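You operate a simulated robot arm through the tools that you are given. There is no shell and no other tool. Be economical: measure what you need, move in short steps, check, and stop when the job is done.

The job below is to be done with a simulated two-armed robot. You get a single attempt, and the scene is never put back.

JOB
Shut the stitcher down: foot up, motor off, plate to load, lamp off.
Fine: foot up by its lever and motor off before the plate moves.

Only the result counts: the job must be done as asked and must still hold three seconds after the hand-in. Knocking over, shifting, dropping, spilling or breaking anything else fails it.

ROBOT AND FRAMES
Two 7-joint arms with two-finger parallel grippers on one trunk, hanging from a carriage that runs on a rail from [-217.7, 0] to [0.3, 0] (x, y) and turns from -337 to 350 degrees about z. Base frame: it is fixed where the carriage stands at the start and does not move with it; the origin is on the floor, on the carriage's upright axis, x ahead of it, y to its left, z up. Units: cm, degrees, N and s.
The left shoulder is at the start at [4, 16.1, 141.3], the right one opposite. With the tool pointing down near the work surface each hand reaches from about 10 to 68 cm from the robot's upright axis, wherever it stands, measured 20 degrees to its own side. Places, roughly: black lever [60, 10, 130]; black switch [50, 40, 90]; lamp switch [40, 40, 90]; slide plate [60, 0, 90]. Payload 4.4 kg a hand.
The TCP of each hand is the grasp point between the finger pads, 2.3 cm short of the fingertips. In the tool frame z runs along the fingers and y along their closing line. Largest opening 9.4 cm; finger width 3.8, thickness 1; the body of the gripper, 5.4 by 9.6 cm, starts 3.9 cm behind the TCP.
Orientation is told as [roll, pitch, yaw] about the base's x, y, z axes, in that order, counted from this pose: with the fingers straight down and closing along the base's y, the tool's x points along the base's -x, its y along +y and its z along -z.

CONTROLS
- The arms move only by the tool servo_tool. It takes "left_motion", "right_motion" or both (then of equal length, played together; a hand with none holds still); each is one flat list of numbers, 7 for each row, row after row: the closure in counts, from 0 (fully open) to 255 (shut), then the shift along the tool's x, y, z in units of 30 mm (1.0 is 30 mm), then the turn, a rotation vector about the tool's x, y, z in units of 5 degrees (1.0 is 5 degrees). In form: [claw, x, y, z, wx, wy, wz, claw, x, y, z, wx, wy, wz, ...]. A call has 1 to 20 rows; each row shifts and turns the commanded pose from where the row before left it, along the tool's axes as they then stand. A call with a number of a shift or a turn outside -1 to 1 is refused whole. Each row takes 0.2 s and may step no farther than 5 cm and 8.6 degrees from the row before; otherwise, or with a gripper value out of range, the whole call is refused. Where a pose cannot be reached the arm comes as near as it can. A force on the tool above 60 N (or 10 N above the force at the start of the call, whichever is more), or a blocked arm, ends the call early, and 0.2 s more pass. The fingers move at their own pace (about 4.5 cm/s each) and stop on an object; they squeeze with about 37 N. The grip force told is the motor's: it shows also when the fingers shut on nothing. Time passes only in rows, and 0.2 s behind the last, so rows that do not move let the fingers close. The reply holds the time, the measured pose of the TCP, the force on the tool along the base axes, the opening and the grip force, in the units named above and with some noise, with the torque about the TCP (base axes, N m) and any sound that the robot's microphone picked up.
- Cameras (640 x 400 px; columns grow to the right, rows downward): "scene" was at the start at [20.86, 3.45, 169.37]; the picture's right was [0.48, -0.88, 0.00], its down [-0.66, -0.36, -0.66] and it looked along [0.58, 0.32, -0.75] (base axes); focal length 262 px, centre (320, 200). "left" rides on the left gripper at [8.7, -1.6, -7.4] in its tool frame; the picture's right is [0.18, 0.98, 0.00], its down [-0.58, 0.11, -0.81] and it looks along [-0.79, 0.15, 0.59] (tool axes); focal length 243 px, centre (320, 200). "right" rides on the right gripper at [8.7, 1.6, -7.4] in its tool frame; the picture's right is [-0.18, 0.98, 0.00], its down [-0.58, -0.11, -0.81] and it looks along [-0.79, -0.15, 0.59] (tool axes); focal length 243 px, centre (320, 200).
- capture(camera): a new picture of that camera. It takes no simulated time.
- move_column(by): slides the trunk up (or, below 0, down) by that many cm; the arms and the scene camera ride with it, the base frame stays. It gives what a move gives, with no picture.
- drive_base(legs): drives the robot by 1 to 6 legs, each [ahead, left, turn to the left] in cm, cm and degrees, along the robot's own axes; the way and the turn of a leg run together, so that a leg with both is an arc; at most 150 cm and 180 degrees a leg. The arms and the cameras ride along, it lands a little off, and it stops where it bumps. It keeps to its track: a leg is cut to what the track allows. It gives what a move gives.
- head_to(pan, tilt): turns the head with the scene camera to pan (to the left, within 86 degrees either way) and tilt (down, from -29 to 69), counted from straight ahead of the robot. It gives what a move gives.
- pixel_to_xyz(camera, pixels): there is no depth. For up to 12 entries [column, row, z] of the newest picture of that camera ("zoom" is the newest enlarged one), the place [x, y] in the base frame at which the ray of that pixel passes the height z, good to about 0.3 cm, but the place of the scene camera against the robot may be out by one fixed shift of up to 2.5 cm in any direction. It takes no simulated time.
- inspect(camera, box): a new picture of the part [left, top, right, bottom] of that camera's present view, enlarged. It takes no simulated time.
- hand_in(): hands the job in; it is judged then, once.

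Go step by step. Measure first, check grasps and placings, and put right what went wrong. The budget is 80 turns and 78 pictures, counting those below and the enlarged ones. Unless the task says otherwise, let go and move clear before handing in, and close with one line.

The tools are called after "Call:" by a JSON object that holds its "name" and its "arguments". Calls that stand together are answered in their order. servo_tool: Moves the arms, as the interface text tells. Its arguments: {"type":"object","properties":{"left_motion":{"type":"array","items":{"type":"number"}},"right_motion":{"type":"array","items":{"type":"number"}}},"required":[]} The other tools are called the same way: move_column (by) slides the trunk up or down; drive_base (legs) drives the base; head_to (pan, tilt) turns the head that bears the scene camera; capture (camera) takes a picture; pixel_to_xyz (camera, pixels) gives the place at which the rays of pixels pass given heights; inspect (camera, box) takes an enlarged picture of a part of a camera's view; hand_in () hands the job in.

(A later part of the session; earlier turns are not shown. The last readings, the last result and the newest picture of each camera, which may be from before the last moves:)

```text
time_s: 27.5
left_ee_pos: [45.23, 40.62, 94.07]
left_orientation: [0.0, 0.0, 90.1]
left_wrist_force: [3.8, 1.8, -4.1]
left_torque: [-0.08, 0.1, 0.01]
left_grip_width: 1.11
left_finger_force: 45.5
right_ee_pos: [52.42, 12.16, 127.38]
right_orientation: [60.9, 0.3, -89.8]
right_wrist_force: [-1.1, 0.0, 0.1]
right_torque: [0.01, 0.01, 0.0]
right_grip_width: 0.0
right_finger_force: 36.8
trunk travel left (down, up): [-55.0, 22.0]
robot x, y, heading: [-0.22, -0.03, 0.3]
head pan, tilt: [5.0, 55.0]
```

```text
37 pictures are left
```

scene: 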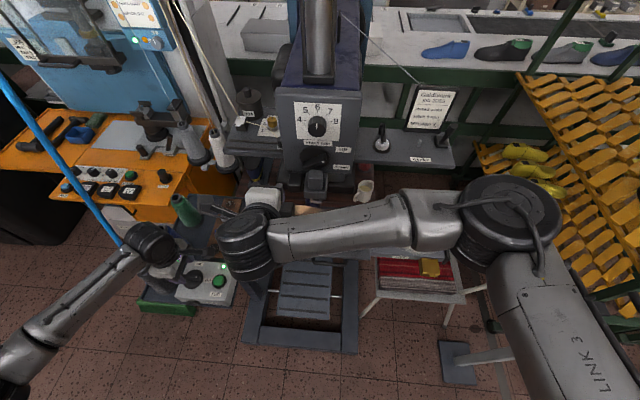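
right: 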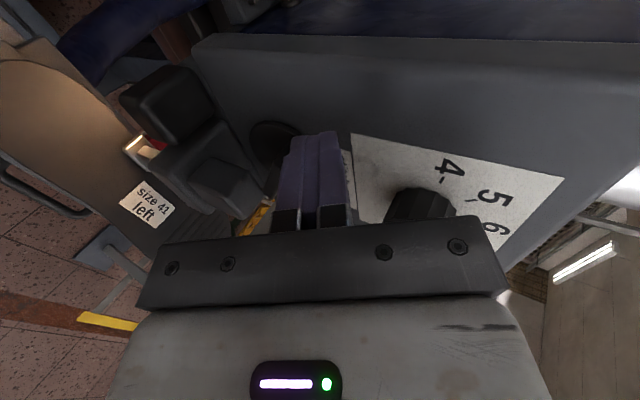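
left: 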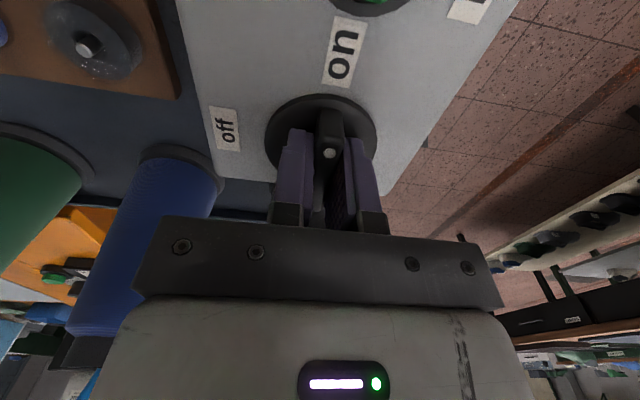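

I have a grip on the bar at 1.1 cm. I'll turn it toward "off" in stages.

Call:
{"name": "servo_tool", "arguments": {"left_motion": [255, 0, 0, 0, 0, 0, -1, 255, 0, 0, 0, 0, 0, -1, 255, 0, 0, 0, 0, 0, -1, 255, 0, 0, 0, 0, 0, -1, 255, 0, 0, 0, 0, 0, -1, 255, 0, 0, 0, 0, 0, -1, 255, 0, 0, 0, 0, 0, -1, 255, 0, 0, 0, 0, 0, -1, 255, 0, 0, 0, 0, 0, -1, 255, 0, 0, 0, 0, 0, -1, 255, 0, 0, 0, 0, 0, -1, 255, 0, 0, 0, 0, 0, -1]}}

Call:
{"name": "capture", "arguments": {"camera": "left"}}

```text
time_s: 30.1
left_ee_pos: [45.07, 40.65, 93.77]
left_orientation: [0.1, 0.0, 150.1]
left_wrist_force: [-18.3, -14.3, 33.1]
left_torque: [-0.14, -0.21, -0.02]
left_grip_width: 1.08
left_finger_force: 44.6
right_ee_pos: [52.2, 12.15, 127.37]
right_orientation: [60.8, 0.4, -89.8]
right_wrist_force: [-0.5, -0.6, 0.4]
right_torque: [0.01, 0.01, 0.02]
right_grip_width: 0.01
right_finger_force: 36.5
trunk travel left (down, up): [-55.0, 22.0]
robot x, y, heading: [0.13, -0.41, 0.1]
head pan, tilt: [5.0, 55.0]
```

```text
36 pictures are left
```

left: 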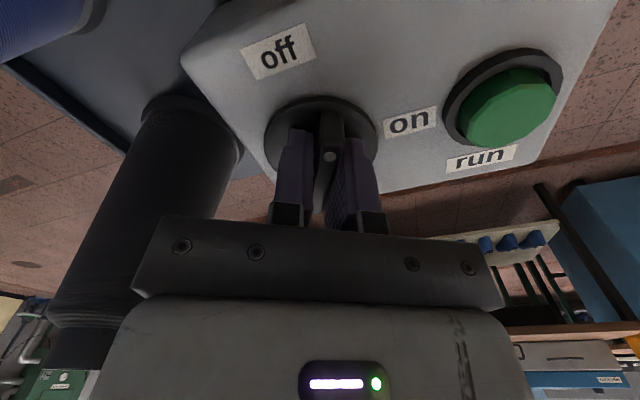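

The knob turned 60°, but the fingers press down at 33 N. I'll ease up slightly and continue to 90°.

Call:
{"name": "servo_tool", "arguments": {"left_motion": [255, 0, 0, -0.08, 0, 0, -1, 255, 0, 0, 0, 0, 0, -1, 255, 0, 0, 0, 0, 0, -1, 255, 0, 0, 0, 0, 0, -1, 255, 0, 0, 0, 0, 0, -1, 255, 0, 0, 0, 0, 0, -1]}}

Call:
{"name": "capture", "arguments": {"camera": "left"}}

```text
time_s: 31.5
left_ee_pos: [45.08, 40.56, 93.96]
left_orientation: [0.2, -0.2, -179.8]
left_wrist_force: [9.9, 1.4, -36.4]
left_torque: [0.19, 0.23, -0.18]
left_grip_width: 1.07
left_finger_force: 44.8
right_ee_pos: [52.31, 12.05, 127.27]
right_orientation: [60.9, 0.2, -89.8]
right_wrist_force: [0.0, -0.3, -0.2]
right_torque: [-0.01, -0.01, -0.02]
right_grip_width: 0.0
right_finger_force: 37.3
trunk travel left (down, up): [-55.0, 22.0]
robot x, y, heading: [0.04, 0.06, -0.0]
head pan, tilt: [5.0, 55.0]
```

```text
35 pictures are left
```

left: 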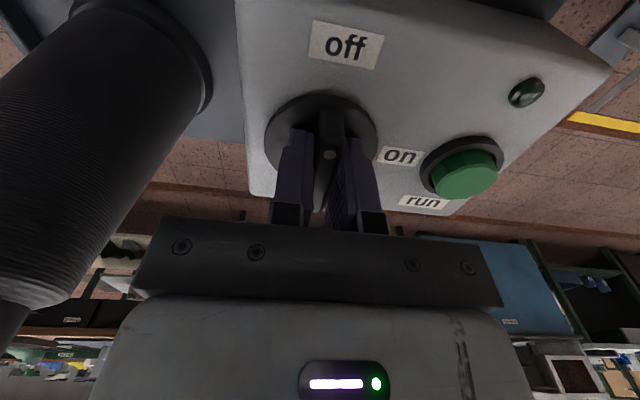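

The LED at (527,92) is dark and the dot points at "off". I'll release and rise.

Call:
{"name": "servo_tool", "arguments": {"left_motion": [120, 0, 0, 0, 0, 0, 0, 120, 0, 0, 0, 0, 0, 0, 120, 0, 0, 0, 0, 0, 0, 120, 0, 0, -0.7, 0, 0, 0, 120, 0, 0, -0.8, 0, 0, 0, 120, 0, 0, -1, 0, 0, 0, 120, 0, 0, -1, 0, 0, 0, 120, 0, 0, -1, 0, 0, 0]}}

Call:
{"name": "capture", "arguments": {"camera": "left"}}

```text
time_s: 33.3
left_ee_pos: [45.4, 40.64, 107.65]
left_orientation: [0.1, -0.1, -179.9]
left_wrist_force: [0.7, -0.4, -0.6]
left_torque: [0.0, -0.01, -0.01]
left_grip_width: 4.96
left_finger_force: 0.0
right_ee_pos: [52.33, 12.18, 127.35]
right_orientation: [60.9, 0.2, -89.8]
right_wrist_force: [-0.4, 0.6, -0.8]
right_torque: [0.0, 0.0, -0.01]
right_grip_width: 0.02
right_finger_force: 37.2
trunk travel left (down, up): [-55.0, 22.0]
robot x, y, heading: [-0.3, 0.27, 0.1]
head pan, tilt: [5.0, 55.0]
```

```text
34 pictures are left
```

left: 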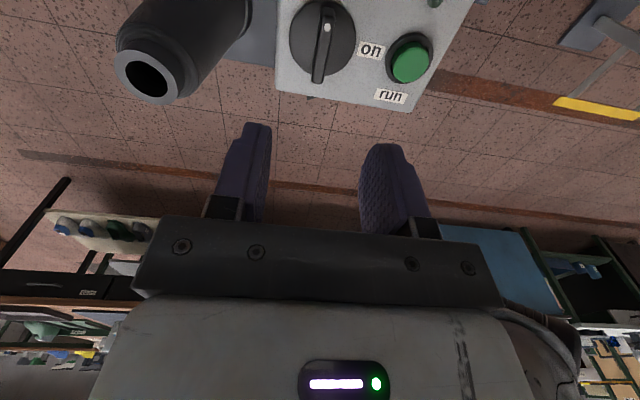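

The motor is off. Now the lamp rocker: I'll move the left hand back and pitch it forward so its camera is on top and looks at the box front.

Call:
{"name": "servo_tool", "arguments": {"left_motion": [255, -0.85, 0, 0, 0, 0, 0, 255, -0.85, 0, 0, 0, 0, 0, 255, -0.85, 0, 0, 0, 0, 0, 255, -0.85, 0, 0, 0, 0, 0, 255, -0.85, 0, 0, 0, 0, 0, 255, -0.85, 0, 0, 0, 0, 0, 255, -0.85, 0, 0, 0, 0, 0, 255, -0.85, 0, 0, 0, 0, 0, 255, -0.85, 0, 0, 0, 0, 0]}}

Call:
{"name": "servo_tool", "arguments": {"left_motion": [255, 0, 0, 0, 0, 1, 0, 255, 0, 0, 0, 0, 1, 0, 255, 0, 0, 0, 0, 1, 0, 255, 0, 0, 0, 0, 1, 0, 255, 0, 0, 0, 0, 1, 0, 255, 0, 0, 0, 0, 1, 0, 255, 0, 0, 0, 0, 1, 0, 255, 0, 0, 0, 0, 1, 0, 255, 0, 0, 0, 0, 1, 0, 255, 0, 0, 0, 0, 1, 0, 255, 0, 0, 0, 0, 1, 0, 255, 0, 0, 0, 0, 1, 0, 255, 0, 0, 0, 0, 1, 0, 255, 0, 0, 0, 0, 1, 0, 255, 0, 0, 0, 0, 1, 0, 255, 0, 0, 0, 0, 1, 0]}}

Call:
{"name": "capture", "arguments": {"camera": "left"}}

```text
time_s: 35.5
left_ee_pos: [21.86, 44.5, 108.78]
left_orientation: [-3.3, 0.2, -178.2]
left_wrist_force: [0.2, -0.3, -0.3]
left_torque: [0.01, -0.01, 0.0]
left_grip_width: 0.0
left_finger_force: 36.8
left hand out of reach, approached as far as the arm can: row 6, 7, 9
right_ee_pos: [52.27, 12.2, 127.47]
right_orientation: [60.9, 0.3, -89.9]
right_wrist_force: [0.2, 0.0, -0.2]
right_torque: [-0.03, 0.02, 0.01]
right_grip_width: 0.0
right_finger_force: 37.1
trunk travel left (down, up): [-55.0, 22.0]
robot x, y, heading: [0.19, -0.16, 0.2]
head pan, tilt: [5.0, 55.0]
stopped in row 9 (left hand): the arm was blocked; the commanded pose is now the measured one
```

```text
time_s: 38.9
left_ee_pos: [22.09, 47.1, 112.24]
left_orientation: [-18.5, 79.6, 163.4]
left_wrist_force: [-0.8, 0.3, -0.3]
left_torque: [-0.02, -0.01, -0.01]
left_grip_width: 0.02
left_finger_force: 37.0
left hand out of reach, approached as far as the arm can: row 11, 12, 13, 14
right_ee_pos: [52.11, 12.17, 127.36]
right_orientation: [60.9, 0.3, -89.9]
right_wrist_force: [0.0, -0.4, 0.5]
right_torque: [0.03, 0.0, -0.03]
right_grip_width: 0.0
right_finger_force: 36.7
trunk travel left (down, up): [-55.0, 22.0]
robot x, y, heading: [0.3, -0.12, 0.1]
head pan, tilt: [5.0, 55.0]
```

```text
33 pictures are left
```

left: 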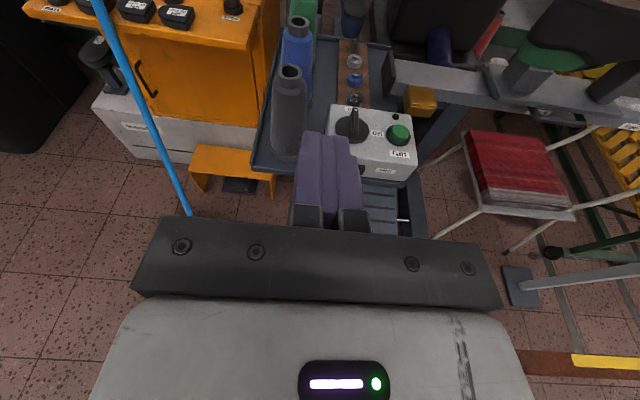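

The hand ended pointing forward and about 10° down with its camera on top, which is what I want, but the arm is cramped. I'll drive the carriage back 18 cm to make room and bring the rocker into view.

Call:
{"name": "drive_base", "arguments": {"legs": [[-18, 0, 0]]}}

Call:
{"name": "servo_tool", "arguments": {"left_motion": [255, -0.8, 0.2, 0.5, 0, 0, 0, 255, -0.8, 0.2, 0.5, 0, 0, 0, 255, -0.8, 0.2, 0.5, 0, 0, 0, 255, -0.8, 0.2, 0.5, 0, 0, 0, 255, -0.8, 0.2, 0.5, 0, 0, 0, 255, -0.8, 0.2, 0.5, 0, 0, 0]}}

Call:
{"name": "capture", "arguments": {"camera": "left"}}

```text
time_s: 40.4
left_ee_pos: [3.81, 47.14, 112.16]
left_orientation: [-18.0, 79.6, 163.7]
left_wrist_force: [-0.7, 0.0, -0.5]
left_torque: [0.02, 0.0, 0.0]
left_grip_width: 0.0
left_finger_force: 36.6
right_ee_pos: [34.04, 12.09, 127.25]
right_orientation: [60.8, 0.3, -89.7]
right_wrist_force: [0.6, -0.1, 0.1]
right_torque: [0.01, 0.0, 0.01]
right_grip_width: 0.0
right_finger_force: 36.9
trunk travel left (down, up): [-55.0, 22.0]
robot x, y, heading: [-18.24, -0.21, 0.0]
head pan, tilt: [5.0, 55.0]
```

```text
time_s: 41.8
left_ee_pos: [10.51, 44.64, 96.32]
left_orientation: [-18.0, 79.7, 163.8]
left_wrist_force: [0.3, -1.0, -0.7]
left_torque: [-0.02, 0.02, 0.0]
left_grip_width: 0.01
left_finger_force: 37.0
right_ee_pos: [34.11, 12.0, 127.36]
right_orientation: [60.9, 0.3, -89.8]
right_wrist_force: [0.3, -0.3, 0.3]
right_torque: [0.0, 0.02, 0.01]
right_grip_width: 0.02
right_finger_force: 36.9
trunk travel left (down, up): [-55.0, 22.0]
robot x, y, heading: [-18.15, 0.16, -0.1]
head pan, tilt: [5.0, 55.0]
```

```text
32 pictures are left
```

left: 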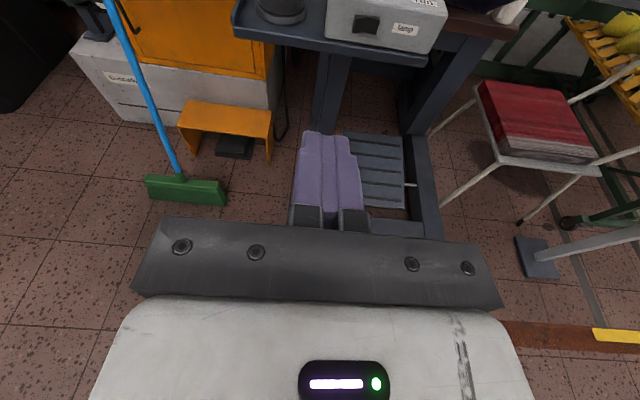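

Call:
{"name": "inspect", "arguments": {"camera": "left", "box": [320, 0, 460, 60]}}

Call:
{"name": "pixel_to_xyz", "arguments": {"camera": "left", "pixels": [[366, 25, 85], [366, 25, 87], [366, 25, 89], [356, 25, 87], [376, 25, 87]]}}

```text
4.57 times, centred on (390, 30) of left
```

zoom: 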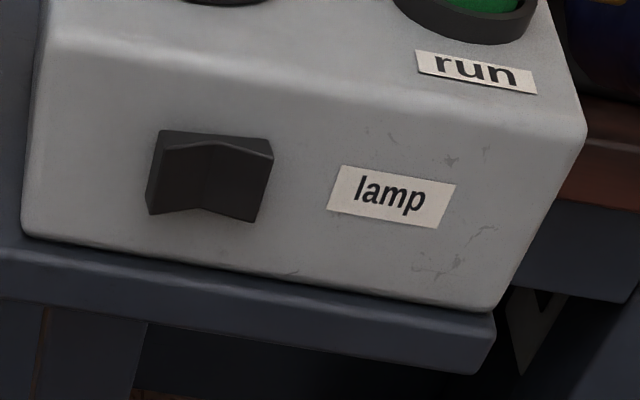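

```text
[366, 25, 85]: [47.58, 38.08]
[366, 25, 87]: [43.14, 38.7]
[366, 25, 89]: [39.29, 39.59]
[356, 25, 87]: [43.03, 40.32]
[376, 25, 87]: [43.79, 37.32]
```

Call:
{"name": "inspect", "arguments": {"camera": "left", "box": [345, 5, 390, 45]}}

Call:
{"name": "inspect", "arguments": {"camera": "scene", "box": [280, 150, 360, 220]}}

```text
10.00 times, centred on (368, 25) of left
```

zoom: 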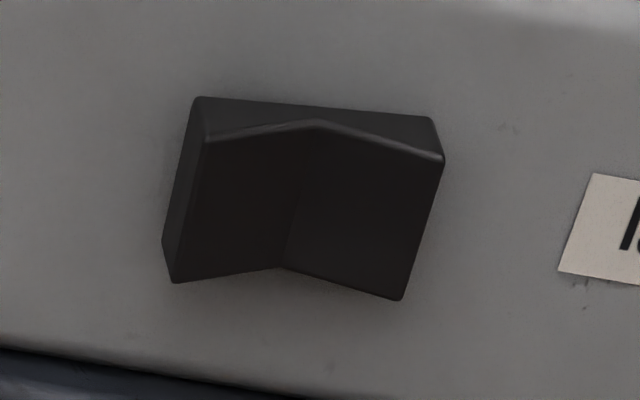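

```text
5.71 times, centred on (320, 185) of scene
```

zoom: 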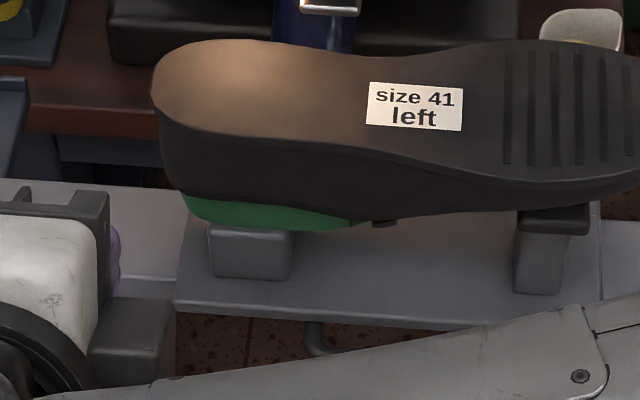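

The rocker is at about [39.4, 39.5, 89], with its left (+y) half protruding and the lamp-label half pressed in. The warm glow on the sole shows the lamp is on. I'll approach the left half with closed fingertips.

Call:
{"name": "servo_tool", "arguments": {"left_motion": [255, -0.061, 0.147, 0.809, 0, 0, 0, 255, -0.061, 0.147, 0.809, 0, 0, 0, 255, -0.061, 0.147, 0.809, 0, 0, 0, 255, -0.061, 0.147, 0.809, 0, 0, 0, 255, -0.061, 0.147, 0.809, 0, 0, 0, 255, -0.061, 0.147, 0.809, 0, 0, 0, 255, -0.061, 0.147, 0.809, 0, 0, 0, 255, -0.061, 0.147, 0.809, 0, 0, 0, 255, -0.061, 0.147, 0.809, 0, 0, 0, 255, -0.061, 0.147, 0.809, 0, 0, 0]}}

Call:
{"name": "capture", "arguments": {"camera": "left"}}

```text
time_s: 44.0
left_ee_pos: [23.55, 42.33, 92.93]
left_orientation: [-18.1, 79.6, 163.8]
left_wrist_force: [0.2, -0.1, 0.0]
left_torque: [0.02, -0.01, 0.01]
left_grip_width: 0.0
left_finger_force: 37.0
left hand out of reach, approached as far as the arm can: row 6, 7, 8, 9, 10
right_ee_pos: [34.04, 12.14, 127.42]
right_orientation: [60.9, 0.3, -89.9]
right_wrist_force: [-0.7, -0.2, 0.0]
right_torque: [-0.04, -0.02, 0.0]
right_grip_width: 0.0
right_finger_force: 37.0
trunk travel left (down, up): [-55.0, 22.0]
robot x, y, heading: [-18.25, 0.35, -0.1]
head pan, tilt: [5.0, 55.0]
```

```text
28 pictures are left
```

left: 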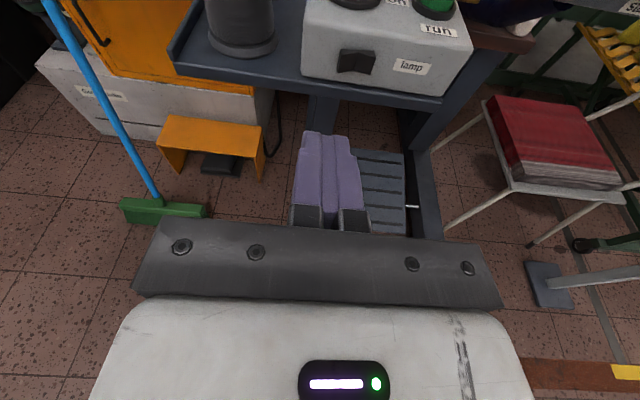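

The arm runs out of reach at x≈23.5. I'll retract the command a bit, then drive forward 12 cm.

Call:
{"name": "servo_tool", "arguments": {"left_motion": [255, 0, 0, -0.9, 0, 0, 0, 255, 0, 0, -0.9, 0, 0, 0, 255, 0, 0, -0.9, 0, 0, 0, 255, 0, 0, -0.9, 0, 0, 0, 255, 0, 0, -0.9, 0, 0, 0]}}

Call:
{"name": "drive_base", "arguments": {"legs": [[12, 0, 0]]}}

```text
time_s: 45.2
left_ee_pos: [10.37, 41.74, 94.99]
left_orientation: [-18.1, 79.6, 163.9]
left_wrist_force: [0.0, 0.0, -0.8]
left_torque: [0.02, -0.02, 0.0]
left_grip_width: 0.0
left_finger_force: 37.2
right_ee_pos: [34.14, 12.16, 127.39]
right_orientation: [60.9, 0.3, -89.9]
right_wrist_force: [0.3, -0.4, 0.1]
right_torque: [-0.03, 0.01, 0.01]
right_grip_width: 0.0
right_finger_force: 37.2
trunk travel left (down, up): [-55.0, 22.0]
robot x, y, heading: [-18.2, 0.05, 0.1]
head pan, tilt: [5.0, 55.0]
```

```text
time_s: 46.4
left_ee_pos: [22.41, 41.72, 95.1]
left_orientation: [-18.1, 79.6, 163.9]
left_wrist_force: [0.8, -0.4, -0.4]
left_torque: [-0.02, 0.04, -0.02]
left_grip_width: 0.03
left_finger_force: 37.0
right_ee_pos: [45.88, 12.35, 127.5]
right_orientation: [61.0, 0.4, -89.8]
right_wrist_force: [0.3, -0.5, 0.7]
right_torque: [0.0, 0.02, 0.02]
right_grip_width: 0.0
right_finger_force: 36.9
trunk travel left (down, up): [-55.0, 22.0]
robot x, y, heading: [-6.53, 0.23, 0.4]
head pan, tilt: [5.0, 55.0]
```

Call:
{"name": "drive_base", "arguments": {"legs": [[4.5, 0, 0]]}}

Call:
{"name": "servo_tool", "arguments": {"left_motion": [255, -0.295, 0.083, 0.68, 0, 0, 0, 255, -0.295, 0.083, 0.68, 0, 0, 0, 255, -0.295, 0.083, 0.68, 0, 0, 0, 255, -0.295, 0.083, 0.68, 0, 0, 0]}}

Call:
{"name": "capture", "arguments": {"camera": "left"}}

```text
time_s: 47.3
left_ee_pos: [26.87, 41.84, 95.05]
left_orientation: [-18.2, 79.8, 163.8]
left_wrist_force: [0.4, 0.2, 0.4]
left_torque: [0.0, 0.04, 0.01]
left_grip_width: 0.0
left_finger_force: 36.8
right_ee_pos: [50.31, 12.33, 127.44]
right_orientation: [60.9, 0.3, -89.7]
right_wrist_force: [-0.2, -0.3, 0.3]
right_torque: [-0.02, 0.0, -0.02]
right_grip_width: 0.03
right_finger_force: 37.1
trunk travel left (down, up): [-55.0, 22.0]
robot x, y, heading: [-1.91, -0.28, -0.0]
head pan, tilt: [5.0, 55.0]
```

```text
time_s: 48.3
left_ee_pos: [34.23, 41.33, 90.02]
left_orientation: [-17.8, 79.7, 164.2]
left_wrist_force: [0.1, -0.2, 0.5]
left_torque: [-0.02, 0.01, -0.02]
left_grip_width: 0.0
left_finger_force: 36.8
right_ee_pos: [50.53, 12.27, 127.43]
right_orientation: [60.9, 0.3, -89.8]
right_wrist_force: [-0.2, 0.4, 0.1]
right_torque: [-0.02, 0.01, 0.02]
right_grip_width: 0.0
right_finger_force: 37.0
trunk travel left (down, up): [-55.0, 22.0]
robot x, y, heading: [-1.7, 0.11, 0.4]
head pan, tilt: [5.0, 55.0]
```

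```text
27 pictures are left
```

left: 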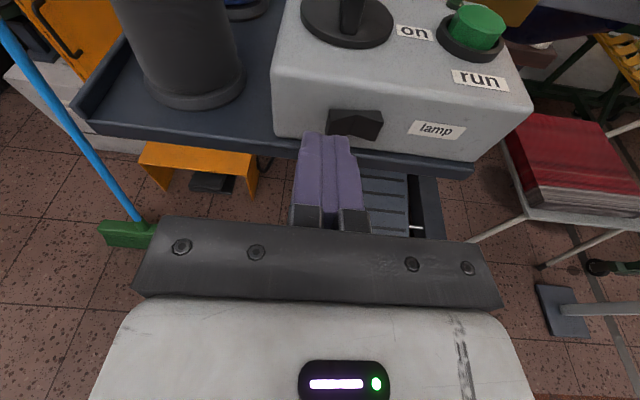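

Call:
{"name": "inspect", "arguments": {"camera": "left", "box": [290, 90, 410, 165]}}

Call:
{"name": "pixel_to_xyz", "arguments": {"camera": "left", "pixels": [[357, 124, 88], [357, 124, 89], [357, 124, 90], [331, 122, 89], [380, 126, 89], [327, 135, 90], [300, 150, 86]]}}

```text
5.33 times, centred on (350, 128) of left
```

zoom: 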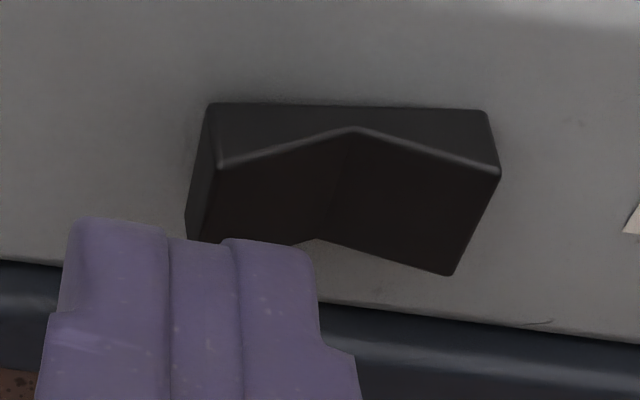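

```text
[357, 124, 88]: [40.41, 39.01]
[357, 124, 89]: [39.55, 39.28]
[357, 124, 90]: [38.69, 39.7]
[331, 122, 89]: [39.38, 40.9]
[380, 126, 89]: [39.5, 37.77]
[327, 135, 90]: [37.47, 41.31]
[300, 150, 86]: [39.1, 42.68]
```

The rocker spans y 37.8–40.9 with its left end proud. I'll shift 0.5 cm right and push forward 3 cm.

Call:
{"name": "servo_tool", "arguments": {"left_motion": [255, 0, 0.17, 0.25, 0, 0, 0, 255, 0.02, 0, 0.25, 0, 0, 0, 255, 0.03, 0, 0.2, 0, 0, 0, 255, 0.03, 0, 0.15, 0, 0, 0, 255, 0.03, 0, 0.15, 0, 0, 0]}}

Call:
{"name": "inspect", "arguments": {"camera": "left", "box": [290, 70, 430, 165]}}

Call:
{"name": "inspect", "arguments": {"camera": "scene", "box": [270, 150, 370, 220]}}

```text
time_s: 49.5
left_ee_pos: [36.38, 41.12, 89.85]
left_orientation: [-18.3, 79.5, 163.9]
left_wrist_force: [-41.4, 2.3, 28.8]
left_torque: [-0.26, -0.74, -0.31]
left_grip_width: 0.01
left_finger_force: 36.8
right_ee_pos: [49.94, 12.56, 127.19]
right_orientation: [60.5, 0.4, -89.6]
right_wrist_force: [-0.8, 0.2, -1.0]
right_torque: [0.0, 0.0, 0.04]
right_grip_width: 0.0
right_finger_force: 37.2
trunk travel left (down, up): [-55.0, 22.0]
robot x, y, heading: [-1.51, 0.06, 0.3]
head pan, tilt: [5.0, 55.0]
heard: click
```

```text
4.21 times, centred on (360, 118) of left
```

zoom: 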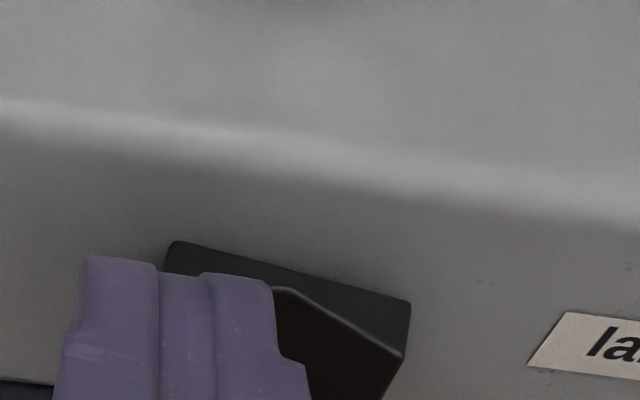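

```text
5.71 times, centred on (320, 185) of scene
```

zoom: 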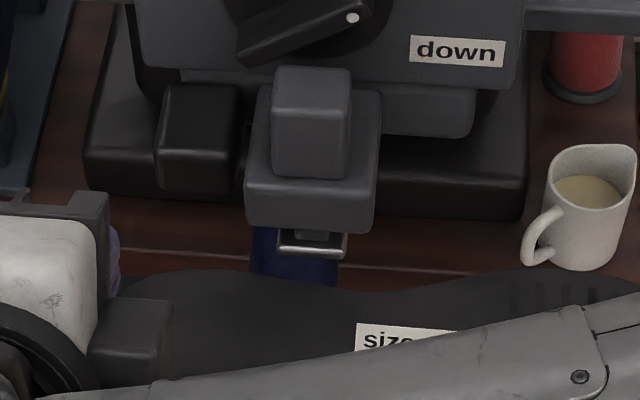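

A click was heard and the glow is gone, so the lamp is off. I'll back the left hand out and turn the right hand to point down, closing along x, for the plate handle.

Call:
{"name": "servo_tool", "arguments": {"left_motion": [255, 0, 0, -0.9, 0, 0, 0, 255, 0, 0, -0.9, 0, 0, 0, 255, 0, 0, -0.9, 0, 0, 0, 255, 0, 0, -0.9, 0, 0, 0]}}

Call:
{"name": "servo_tool", "arguments": {"right_motion": [0, 0, -0.2, -0.8, 0, 0, 0, 0, 0, -0.2, -0.8, 0, 0, 0, 0, 0, 0, 0, 1, 0, 0, 0, 0, 0, 0, 1, 0, 0, 0, 0, 0, 0, 1, 0, 0, 0, 0, 0, 0, 1, 0, 0, 0, 0, 0, 0, 1, 0, 0, 0, 0, 0, 0, 1, 0, 0, 0, 0, 0, 0, 1, 0, 0, 0, 0, 0, 0, 1, 0, 0, 0, 0, 0, 0, 1, 0, 0, 0, 0, 0, 0, 1, 0, 0, 0, 0, 0, 0, 1, 0, 0, 0, 0, 0, 0, 1, 0, 0]}}

Call:
{"name": "capture", "arguments": {"camera": "scene"}}

Call:
{"name": "capture", "arguments": {"camera": "right"}}

```text
time_s: 50.5
left_ee_pos: [26.52, 40.48, 91.72]
left_orientation: [-18.0, 79.5, 164.0]
left_wrist_force: [-0.2, -0.3, 0.6]
left_torque: [0.04, -0.01, -0.03]
left_grip_width: 0.0
left_finger_force: 36.6
right_ee_pos: [50.18, 12.44, 127.43]
right_orientation: [60.8, 0.3, -89.8]
right_wrist_force: [0.0, -0.4, -0.4]
right_torque: [-0.01, 0.0, 0.01]
right_grip_width: 0.01
right_finger_force: 36.7
trunk travel left (down, up): [-55.0, 22.0]
robot x, y, heading: [-1.83, 0.39, 0.1]
head pan, tilt: [5.0, 55.0]
```

```text
time_s: 53.5
left_ee_pos: [26.65, 40.44, 91.79]
left_orientation: [-18.1, 79.8, 163.9]
left_wrist_force: [0.0, -0.3, -0.1]
left_torque: [-0.04, 0.0, 0.0]
left_grip_width: 0.0
left_finger_force: 37.4
right_ee_pos: [45.59, 12.37, 128.62]
right_orientation: [0.9, 0.3, -89.7]
right_wrist_force: [0.5, -0.7, 0.6]
right_torque: [0.01, 0.02, 0.01]
right_grip_width: 9.39
right_finger_force: 0.0
trunk travel left (down, up): [-55.0, 22.0]
robot x, y, heading: [-2.09, -0.37, 0.0]
head pan, tilt: [5.0, 55.0]
```

```text
23 pictures are left
```

scene: 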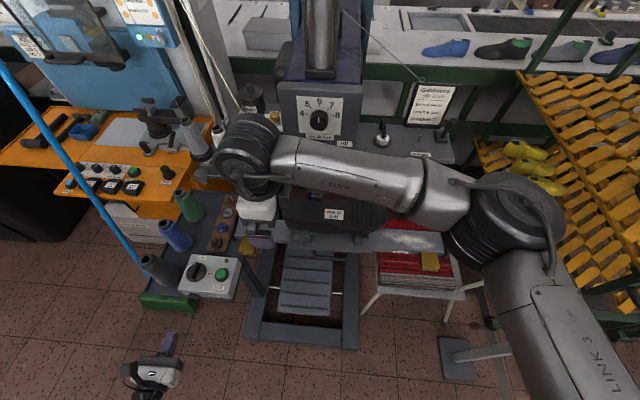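

```text
22 pictures are left
```

right: 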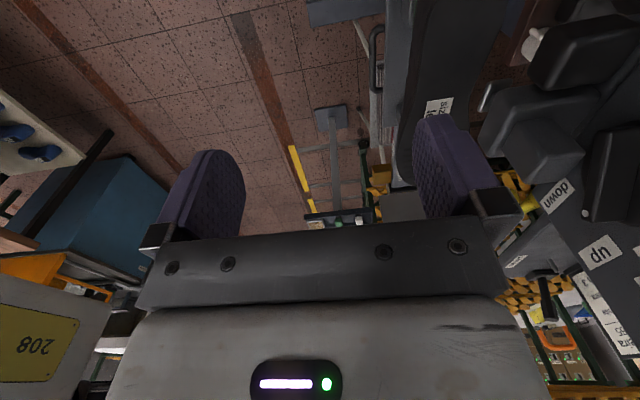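

The handle is seen at right-camera (377,60). I'll zoom in on the load end and the handle.

Call:
{"name": "inspect", "arguments": {"camera": "scene", "box": [370, 215, 470, 285]}}

Call:
{"name": "inspect", "arguments": {"camera": "right", "box": [330, 0, 450, 130]}}

Call:
{"name": "pixel_to_xyz", "arguments": {"camera": "right", "pixels": [[375, 60, 85], [375, 60, 90], [375, 60, 95], [375, 92, 92], [372, 28, 92]]}}

```text
5.71 times, centred on (420, 250) of scene
```

zoom: 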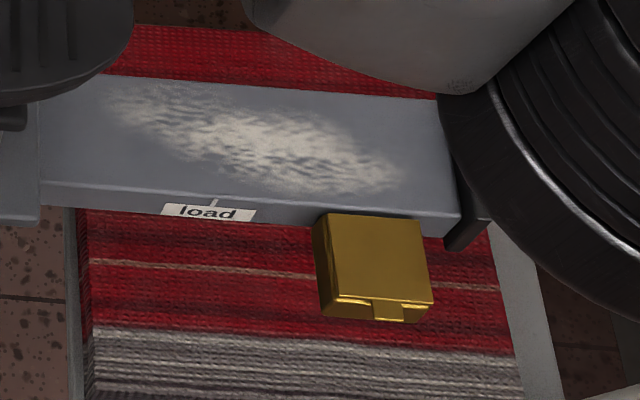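

```text
3.08 times, centred on (390, 65) of right
```

zoom: 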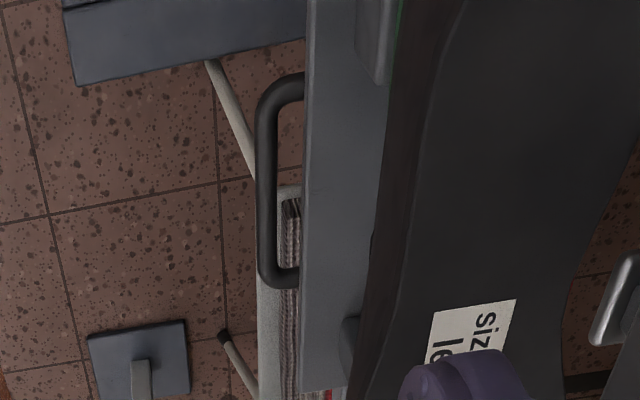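

```text
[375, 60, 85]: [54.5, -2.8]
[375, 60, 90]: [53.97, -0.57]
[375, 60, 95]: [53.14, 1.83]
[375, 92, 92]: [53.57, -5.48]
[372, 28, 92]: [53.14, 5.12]
```

The load tick lines up with the plate's centre when the plate meets the right end stop. The safest move is to push the handle's left leg in -y with shut fingers from in front. I'll yaw the right hand back to neutral and go above the spot to the left of the handle.

Call:
{"name": "servo_tool", "arguments": {"right_motion": [255, 0, 0, 0, 0, 0, -1, 255, 0, 0, 0, 0, 0, -1, 255, 0, 0, 0, 0, 0, -1, 255, 0, 0, 0, 0, 0, -1, 255, 0, 0, 0, 0, 0, -1, 255, 0, 0, 0, 0, 0, -1, 255, 0, 0, 0, 0, 0, -1, 255, 0, 0, 0, 0, 0, -1, 255, 0, 0, 0, 0, 0, -1, 255, 0, 0, 0, 0, 0, -1, 255, 0, 0, 0, 0, 0, -1, 255, 0, 0, 0, 0, 0, -1, 255, 0, 0, 0, 0, 0, -1, 255, 0, 0, 0, 0, 0, -1, 255, 0, 0, 0, 0, 0, -1, 255, 0, 0, 0, 0, 0, -1, 255, 0, 0, 0, 0, 0, -1, 255, 0, 0, 0, 0, 0, -1]}}

Call:
{"name": "servo_tool", "arguments": {"right_motion": [255, 0.4, 0, 0.9, 0, 0, 0, 255, 0.4, 0, 0.9, 0, 0, 0, 255, 0.4, 0, 0.9, 0, 0, 0, 255, 0.4, 0, 0.9, 0, 0, 0, 255, 0.4, 0, 0.9, 0, 0, 0]}}

Call:
{"name": "capture", "arguments": {"camera": "right"}}

```text
time_s: 57.3
left_ee_pos: [26.48, 40.44, 91.77]
left_orientation: [-18.1, 79.7, 164.0]
left_wrist_force: [1.0, 0.9, 0.1]
left_torque: [0.03, 0.0, 0.0]
left_grip_width: 0.0
left_finger_force: 37.1
right_ee_pos: [45.73, 12.35, 128.65]
right_orientation: [0.3, -0.9, 0.3]
right_wrist_force: [-0.8, -0.2, -0.8]
right_torque: [-0.01, -0.04, 0.04]
right_grip_width: 0.0
right_finger_force: 36.6
trunk travel left (down, up): [-55.0, 22.0]
robot x, y, heading: [-2.02, 0.13, 0.4]
head pan, tilt: [5.0, 55.0]
```

```text
time_s: 58.5
left_ee_pos: [26.49, 40.53, 91.81]
left_orientation: [-18.0, 79.6, 164.1]
left_wrist_force: [-0.2, 0.2, -0.2]
left_torque: [-0.05, -0.01, -0.01]
left_grip_width: 0.0
left_finger_force: 37.5
right_ee_pos: [39.77, 12.27, 115.22]
right_orientation: [0.4, -0.9, 0.2]
right_wrist_force: [0.4, 0.2, -0.3]
right_torque: [0.01, 0.0, 0.03]
right_grip_width: 0.0
right_finger_force: 37.4
trunk travel left (down, up): [-55.0, 22.0]
robot x, y, heading: [-1.77, 0.21, 0.2]
head pan, tilt: [5.0, 55.0]
```

```text
19 pictures are left
```

right: 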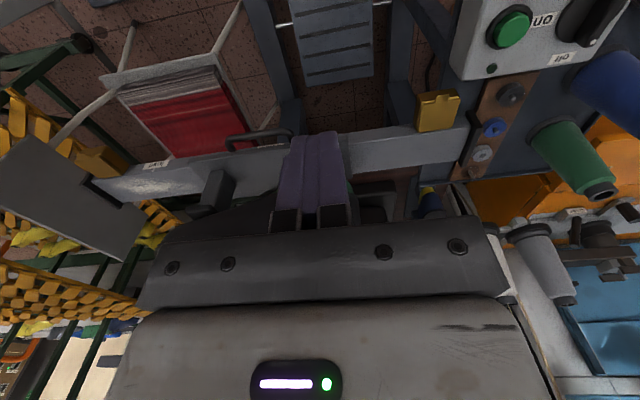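

Good view: the handle is at (228–290, 130–150), with the load end to its left. I'll measure the handle and the load tick.

Call:
{"name": "inspect", "arguments": {"camera": "right", "box": [80, 110, 300, 220]}}

Call:
{"name": "pixel_to_xyz", "arguments": {"camera": "right", "pixels": [[290, 133, 90], [290, 133, 93], [290, 133, 96], [229, 142, 90], [229, 142, 93], [229, 142, 96], [152, 163, 90], [152, 163, 93], [92, 184, 92], [418, 128, 92]]}}

```text
2.91 times, centred on (190, 165) of right
```

zoom: 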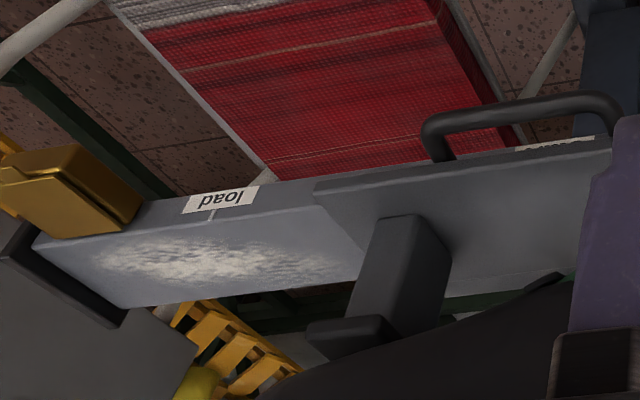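

```text
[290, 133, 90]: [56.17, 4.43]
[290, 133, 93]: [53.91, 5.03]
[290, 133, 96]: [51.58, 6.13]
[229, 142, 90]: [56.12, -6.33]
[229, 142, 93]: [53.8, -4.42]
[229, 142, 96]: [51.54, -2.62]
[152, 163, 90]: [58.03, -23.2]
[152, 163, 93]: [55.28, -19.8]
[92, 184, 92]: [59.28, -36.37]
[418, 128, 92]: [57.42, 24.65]
```

The handle bar is at x≈53.6, z≈93, with y from -4.6 to 5.1. The load tick is at y≈-21 and the hidden "sew" tick is at the present plate centre. I'll tilt the hand 15° back for clearance and come down to the left of the handle.

Call:
{"name": "servo_tool", "arguments": {"right_motion": [255, 0, 0, 0, 0, -1, 0, 255, 0, 0, 0, 0, -1, 0, 255, 0, 0, 0, 0, -1, 0, 255, -0.625, -0.22, 0.817, 0, 0, 0, 255, -0.625, -0.22, 0.817, 0, 0, 0, 255, -0.625, -0.22, 0.817, 0, 0, 0, 255, -0.625, -0.22, 0.817, 0, 0, 0, 255, -0.625, -0.22, 0.817, 0, 0, 0, 255, 0.235, 0, 0.82, 0, 0, 0, 255, 0.235, 0, 0.82, 0, 0, 0, 255, 0.235, 0, 0.82, 0, 0, 0]}}

Call:
{"name": "capture", "arguments": {"camera": "right"}}

Call:
{"name": "capture", "arguments": {"camera": "scene"}}

```text
time_s: 60.9
left_ee_pos: [26.67, 40.51, 91.65]
left_orientation: [-18.1, 79.6, 164.0]
left_wrist_force: [-1.0, 0.3, 0.0]
left_torque: [0.01, -0.01, -0.01]
left_grip_width: 0.0
left_finger_force: 36.7
right_ee_pos: [52.11, 9.2, 98.14]
right_orientation: [0.2, -15.9, 0.2]
right_wrist_force: [-0.3, -0.1, 0.6]
right_torque: [-0.01, -0.03, 0.0]
right_grip_width: 0.0
right_finger_force: 37.0
trunk travel left (down, up): [-55.0, 22.0]
robot x, y, heading: [-2.26, 0.09, -0.0]
head pan, tilt: [5.0, 55.0]
```

```text
17 pictures are left
```

right: 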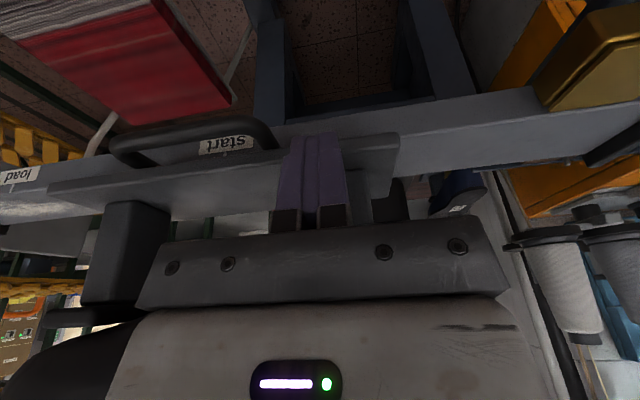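

```text
16 pictures are left
```

scene: 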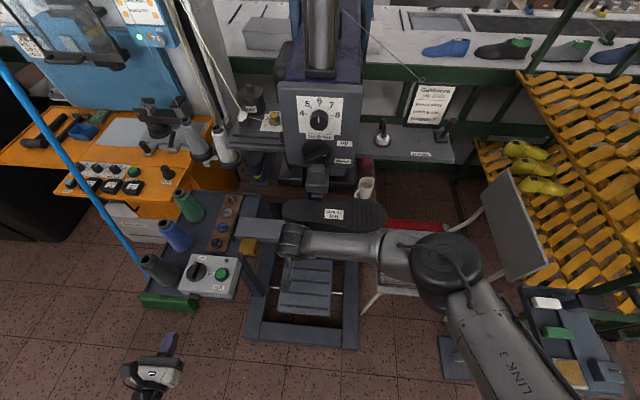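

A "start" tick shows behind the handle. I'll measure the plate ends and both ticks.

Call:
{"name": "inspect", "arguments": {"camera": "right", "box": [0, 100, 300, 220]}}

Call:
{"name": "pixel_to_xyz", "arguments": {"camera": "right", "pixels": [[232, 153, 91], [232, 153, 92], [15, 188, 91], [15, 188, 92], [50, 195, 93], [398, 140, 93], [275, 140, 93], [112, 150, 93]]}}

```text
2.13 times, centred on (150, 160) of right
```

zoom: 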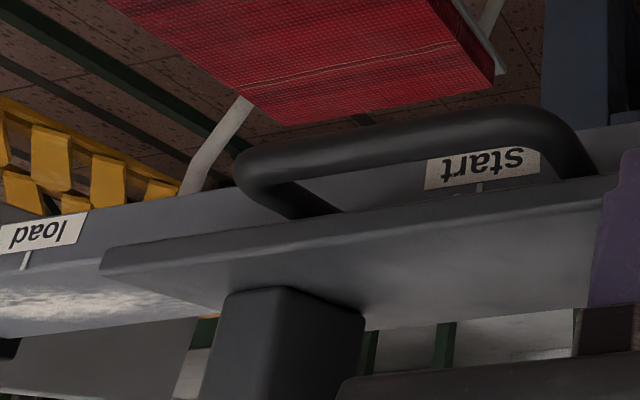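

```text
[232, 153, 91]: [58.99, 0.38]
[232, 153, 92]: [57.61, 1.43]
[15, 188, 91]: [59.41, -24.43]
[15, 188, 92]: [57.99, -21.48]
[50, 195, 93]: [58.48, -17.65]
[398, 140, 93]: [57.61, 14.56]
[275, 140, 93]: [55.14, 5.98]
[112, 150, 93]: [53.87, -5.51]
```

The start tick is at the plate centre and the load tick is at about -21.5, so the travel is about 21.5 cm. I'll lower the fingers and begin a slow push in -y.

Call:
{"name": "servo_tool", "arguments": {"right_motion": [255, 0.225, 0, 0.785, 0, 0, 0, 255, 0.225, 0, 0.785, 0, 0, 0, 255, 0, -0.3, 0, 0, 0, 0, 255, 0, -0.3, 0, 0, 0, 0, 255, 0, -0.3, 0, 0, 0, 0, 255, 0, -0.2, 0, 0, 0, 0, 255, 0, -0.2, 0, 0, 0, 0, 255, 0, -0.2, 0, 0, 0, 0, 255, 0, -0.2, 0, 0, 0, 0, 255, 0, -0.2, 0, 0, 0, 0]}}

Call:
{"name": "capture", "arguments": {"camera": "right"}}

```text
time_s: 61.4
left_ee_pos: [26.49, 40.42, 91.57]
left_orientation: [-17.8, 79.6, 164.3]
left_wrist_force: [-0.6, 0.0, 0.0]
left_torque: [0.01, -0.01, -0.01]
left_grip_width: 0.0
left_finger_force: 37.3
right_ee_pos: [52.9, 9.82, 97.03]
right_orientation: [1.1, -17.0, 0.1]
right_wrist_force: [-2.9, -1.7, 21.7]
right_torque: [0.05, -0.48, -0.25]
right_grip_width: 0.0
right_finger_force: 37.1
trunk travel left (down, up): [-55.0, 22.0]
robot x, y, heading: [-1.87, -0.15, 0.2]
head pan, tilt: [5.0, 55.0]
stopped in row 2 (right hand): the force on the tool passed its limit at 80 N (the readings are from after the stop); the commanded pose is now the measured one
```

```text
14 pictures are left
```

right: 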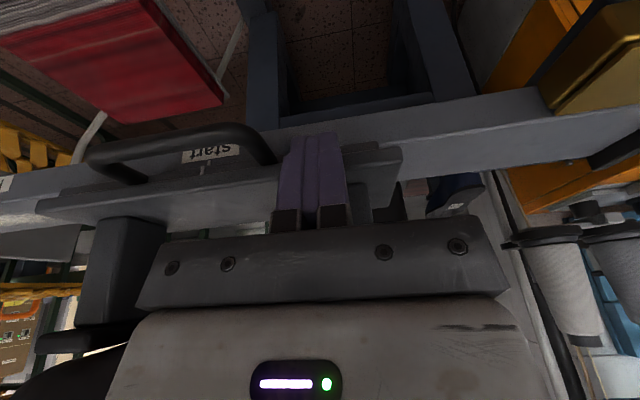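

The fingertips landed on the plate's front edge. I'll lift off and measure the edge and handle from here.

Call:
{"name": "servo_tool", "arguments": {"right_motion": [255, 0.1, 0, -0.4, 0, 0, 0, 255, 0.3, 0, -0.1, 0, 0, 0]}}

Call:
{"name": "capture", "arguments": {"camera": "right"}}

```text
time_s: 62.0
left_ee_pos: [26.58, 40.5, 91.68]
left_orientation: [-18.0, 79.6, 164.0]
left_wrist_force: [0.1, 0.2, -0.5]
left_torque: [0.0, -0.03, 0.02]
left_grip_width: 0.01
left_finger_force: 37.2
right_ee_pos: [51.22, 9.53, 97.71]
right_orientation: [0.9, -16.8, 0.2]
right_wrist_force: [-0.5, 0.6, -0.1]
right_torque: [0.02, 0.0, 0.0]
right_grip_width: 0.0
right_finger_force: 37.3
trunk travel left (down, up): [-55.0, 22.0]
robot x, y, heading: [-1.49, -0.17, 0.1]
head pan, tilt: [5.0, 55.0]
```

```text
13 pictures are left
```

right: 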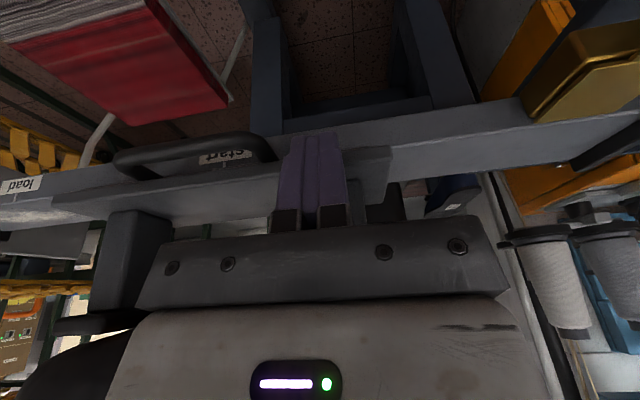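

Call:
{"name": "inspect", "arguments": {"camera": "right", "box": [200, 110, 410, 220]}}

Call:
{"name": "pixel_to_xyz", "arguments": {"camera": "right", "pixels": [[265, 175, 94], [265, 175, 95], [370, 150, 94], [370, 150, 95], [270, 143, 93], [270, 143, 94], [270, 143, 95], [265, 133, 94], [392, 150, 95]]}}

```text
3.05 times, centred on (305, 165) of right
```

zoom: 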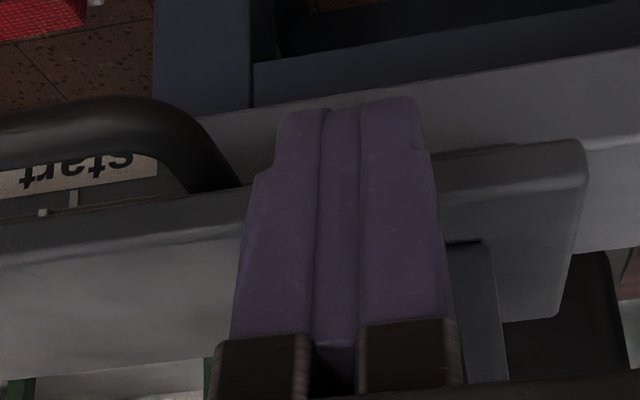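

```text
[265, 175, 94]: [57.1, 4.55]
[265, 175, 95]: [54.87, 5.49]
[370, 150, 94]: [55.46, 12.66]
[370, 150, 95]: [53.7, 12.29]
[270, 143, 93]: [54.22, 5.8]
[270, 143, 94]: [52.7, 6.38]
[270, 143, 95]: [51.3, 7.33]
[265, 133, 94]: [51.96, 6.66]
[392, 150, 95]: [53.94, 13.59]
```

The plate's top edge is at x≈55.3, z≈94.8, and the handle bar is at x≈53.9. I'll come down with the finger front at x≈54.5, then push slowly.

Call:
{"name": "servo_tool", "arguments": {"right_motion": [255, 0.06, 0, 0.48, 0, 0, 0, 255, 0.06, 0, 0.48, 0, 0, 0, 255, 0.06, 0, 0.48, 0, 0, 0, 255, 0, -0.3, 0, 0, 0, 0, 255, 0, -0.3, 0, 0, 0, 0, 255, 0, -0.3, 0, 0, 0, 0, 255, 0, -0.2, 0, 0, 0, 0, 255, 0, -0.2, 0, 0, 0, 0, 255, 0, -0.2, 0, 0, 0, 0, 255, 0, -0.2, 0, 0, 0, 0, 255, 0, -0.2, 0, 0, 0, 0]}}

Call:
{"name": "capture", "arguments": {"camera": "right"}}

```text
time_s: 64.4
left_ee_pos: [26.49, 40.49, 91.62]
left_orientation: [-17.9, 79.6, 164.1]
left_wrist_force: [-0.1, -0.2, 0.1]
left_torque: [-0.01, 0.0, 0.01]
left_grip_width: 0.01
left_finger_force: 37.2
right_ee_pos: [51.98, 3.89, 93.35]
right_orientation: [0.8, -17.0, 0.2]
right_wrist_force: [-0.7, 0.6, -0.4]
right_torque: [-0.02, 0.0, 0.0]
right_grip_width: 0.03
right_finger_force: 37.2
trunk travel left (down, up): [-55.0, 22.0]
robot x, y, heading: [-1.87, 0.17, 0.0]
head pan, tilt: [5.0, 55.0]
```

```text
11 pictures are left
```

right: 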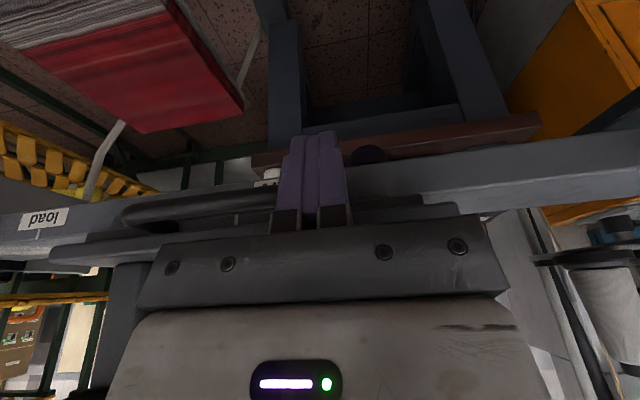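

Call:
{"name": "pixel_to_xyz", "arguments": {"camera": "right", "pixels": [[125, 212, 93], [125, 212, 94], [275, 195, 93], [275, 195, 94], [458, 212, 94.5], [50, 250, 94.5], [237, 215, 92], [38, 235, 92]]}}

Call:
{"name": "inspect", "arguments": {"camera": "right", "box": [100, 150, 480, 260]}}

```text
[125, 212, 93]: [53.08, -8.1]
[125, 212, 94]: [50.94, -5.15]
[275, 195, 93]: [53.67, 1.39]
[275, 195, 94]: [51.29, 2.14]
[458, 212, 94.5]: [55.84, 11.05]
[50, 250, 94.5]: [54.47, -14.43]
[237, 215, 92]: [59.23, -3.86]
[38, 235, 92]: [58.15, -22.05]
```

```text
1.68 times, centred on (290, 205) of right
```

zoom: 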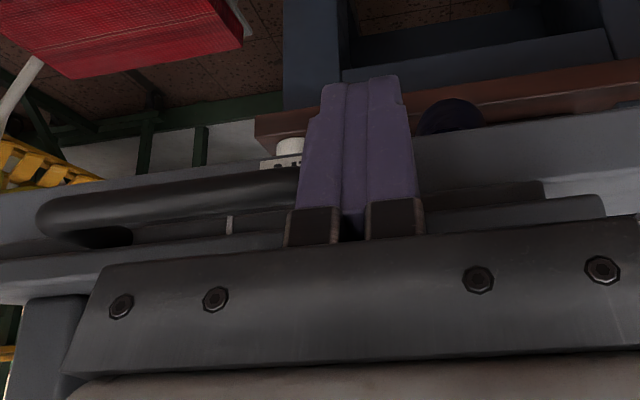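

The plate has moved about 2.7 cm with the handle, and it carries its own centre pointer at zoom (229,225). I'll push on.

Call:
{"name": "servo_tool", "arguments": {"right_motion": [255, 0, -0.3, 0, 0, 0, 0, 255, 0, -0.3, 0, 0, 0, 0, 255, 0, -0.3, 0, 0, 0, 0, 255, 0, -0.3, 0, 0, 0, 0, 255, 0, -0.3, 0, 0, 0, 0, 255, 0, -0.3, 0, 0, 0, 0, 255, 0, -0.3, 0, 0, 0, 0, 255, 0, -0.3, 0, 0, 0, 0, 255, 0, -0.3, 0, 0, 0, 0, 255, 0, -0.3, 0, 0, 0, 0, 255, 0, -0.3, 0, 0, 0, 0, 255, 0, -0.3, 0, 0, 0, 0, 255, 0, -0.3, 0, 0, 0, 0, 255, 0, -0.3, 0, 0, 0, 0, 255, 0, -0.3, 0, 0, 0, 0, 255, 0, -0.3, 0, 0, 0, 0, 255, 0, -0.2, 0, 0, 0, 0, 255, 0, -0.1, 0, 0, 0, 0]}}

Call:
{"name": "capture", "arguments": {"camera": "right"}}

```text
time_s: 68.2
left_ee_pos: [26.53, 40.44, 91.65]
left_orientation: [-18.1, 79.5, 164.0]
left_wrist_force: [0.3, 0.3, -0.8]
left_torque: [0.01, 0.02, 0.02]
left_grip_width: 0.0
left_finger_force: 37.5
right_ee_pos: [52.13, -11.22, 93.13]
right_orientation: [1.0, -16.9, 0.3]
right_wrist_force: [-0.3, 1.2, 0.1]
right_torque: [-0.01, 0.02, 0.01]
right_grip_width: 0.01
right_finger_force: 36.8
trunk travel left (down, up): [-55.0, 22.0]
robot x, y, heading: [-2.14, 0.08, 0.1]
head pan, tilt: [5.0, 55.0]
```

```text
9 pictures are left
```

right: 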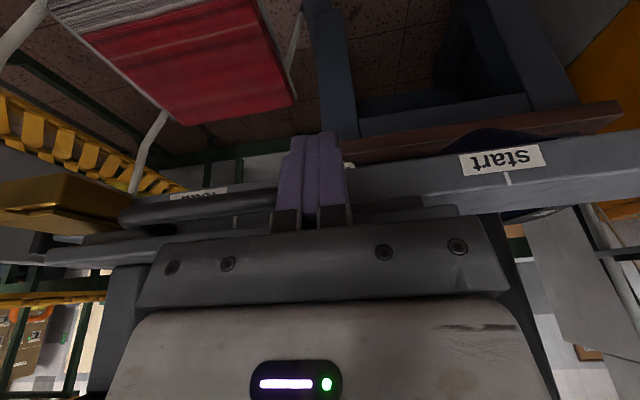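

The load label at (197,193) is just ahead of the pointer. I'll zoom in to measure the gap.

Call:
{"name": "inspect", "arguments": {"camera": "right", "box": [110, 170, 290, 260]}}

Call:
{"name": "pixel_to_xyz", "arguments": {"camera": "right", "pixels": [[508, 178, 92], [508, 178, 92.5], [197, 193, 92], [240, 213, 93.5], [235, 215, 94]]}}

```text
3.56 times, centred on (200, 215) of right
```

zoom: 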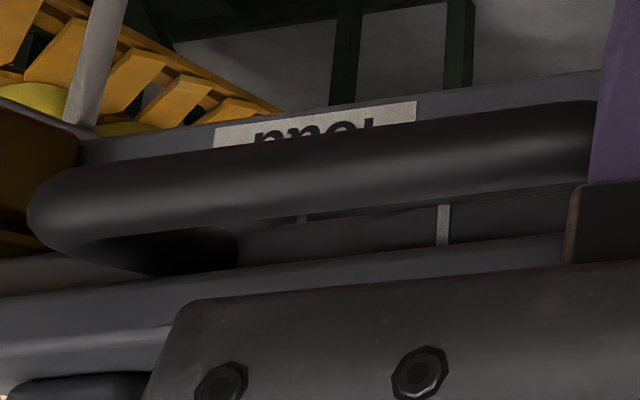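

```text
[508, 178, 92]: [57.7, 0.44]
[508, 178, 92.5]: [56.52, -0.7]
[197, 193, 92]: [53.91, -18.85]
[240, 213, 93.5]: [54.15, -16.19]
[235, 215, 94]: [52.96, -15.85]
```

The pointer at zoom (443,222) still has about 40 px, or about 2.8 cm, to go to the load tick at (301,217). I'll push 2.4 cm more, slowly.

Call:
{"name": "servo_tool", "arguments": {"right_motion": [255, 0, -0.1, 0, 0, 0, 0, 255, 0, -0.1, 0, 0, 0, 0, 255, 0, -0.1, 0, 0, 0, 0, 255, 0, -0.1, 0, 0, 0, 0, 255, 0, -0.1, 0, 0, 0, 0, 255, 0, -0.1, 0, 0, 0, 0, 255, 0, -0.1, 0, 0, 0, 0, 255, 0, -0.1, 0, 0, 0, 0]}}

Call:
{"name": "inspect", "arguments": {"camera": "right", "box": [110, 170, 290, 260]}}

```text
time_s: 70.0
left_ee_pos: [26.53, 40.51, 91.75]
left_orientation: [-18.0, 79.7, 164.0]
left_wrist_force: [0.1, -0.9, -0.2]
left_torque: [0.01, -0.01, -0.03]
left_grip_width: 0.0
left_finger_force: 36.4
right_ee_pos: [52.11, -13.71, 93.11]
right_orientation: [0.9, -16.9, 0.3]
right_wrist_force: [0.7, 0.4, 1.2]
right_torque: [-0.03, -0.04, 0.05]
right_grip_width: 0.0
right_finger_force: 37.0
trunk travel left (down, up): [-55.0, 22.0]
robot x, y, heading: [-2.2, 0.18, -0.0]
head pan, tilt: [5.0, 55.0]
```

```text
3.56 times, centred on (200, 215) of right
```

zoom: 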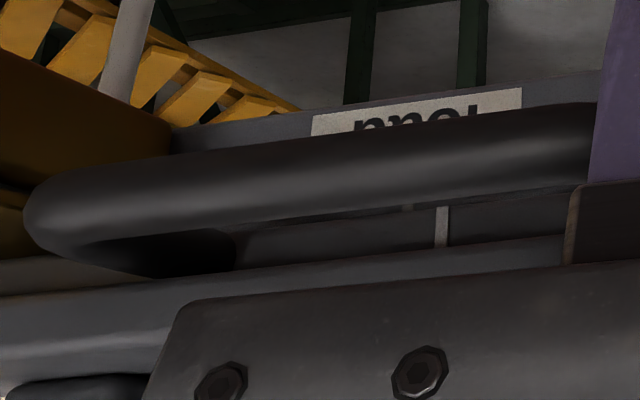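

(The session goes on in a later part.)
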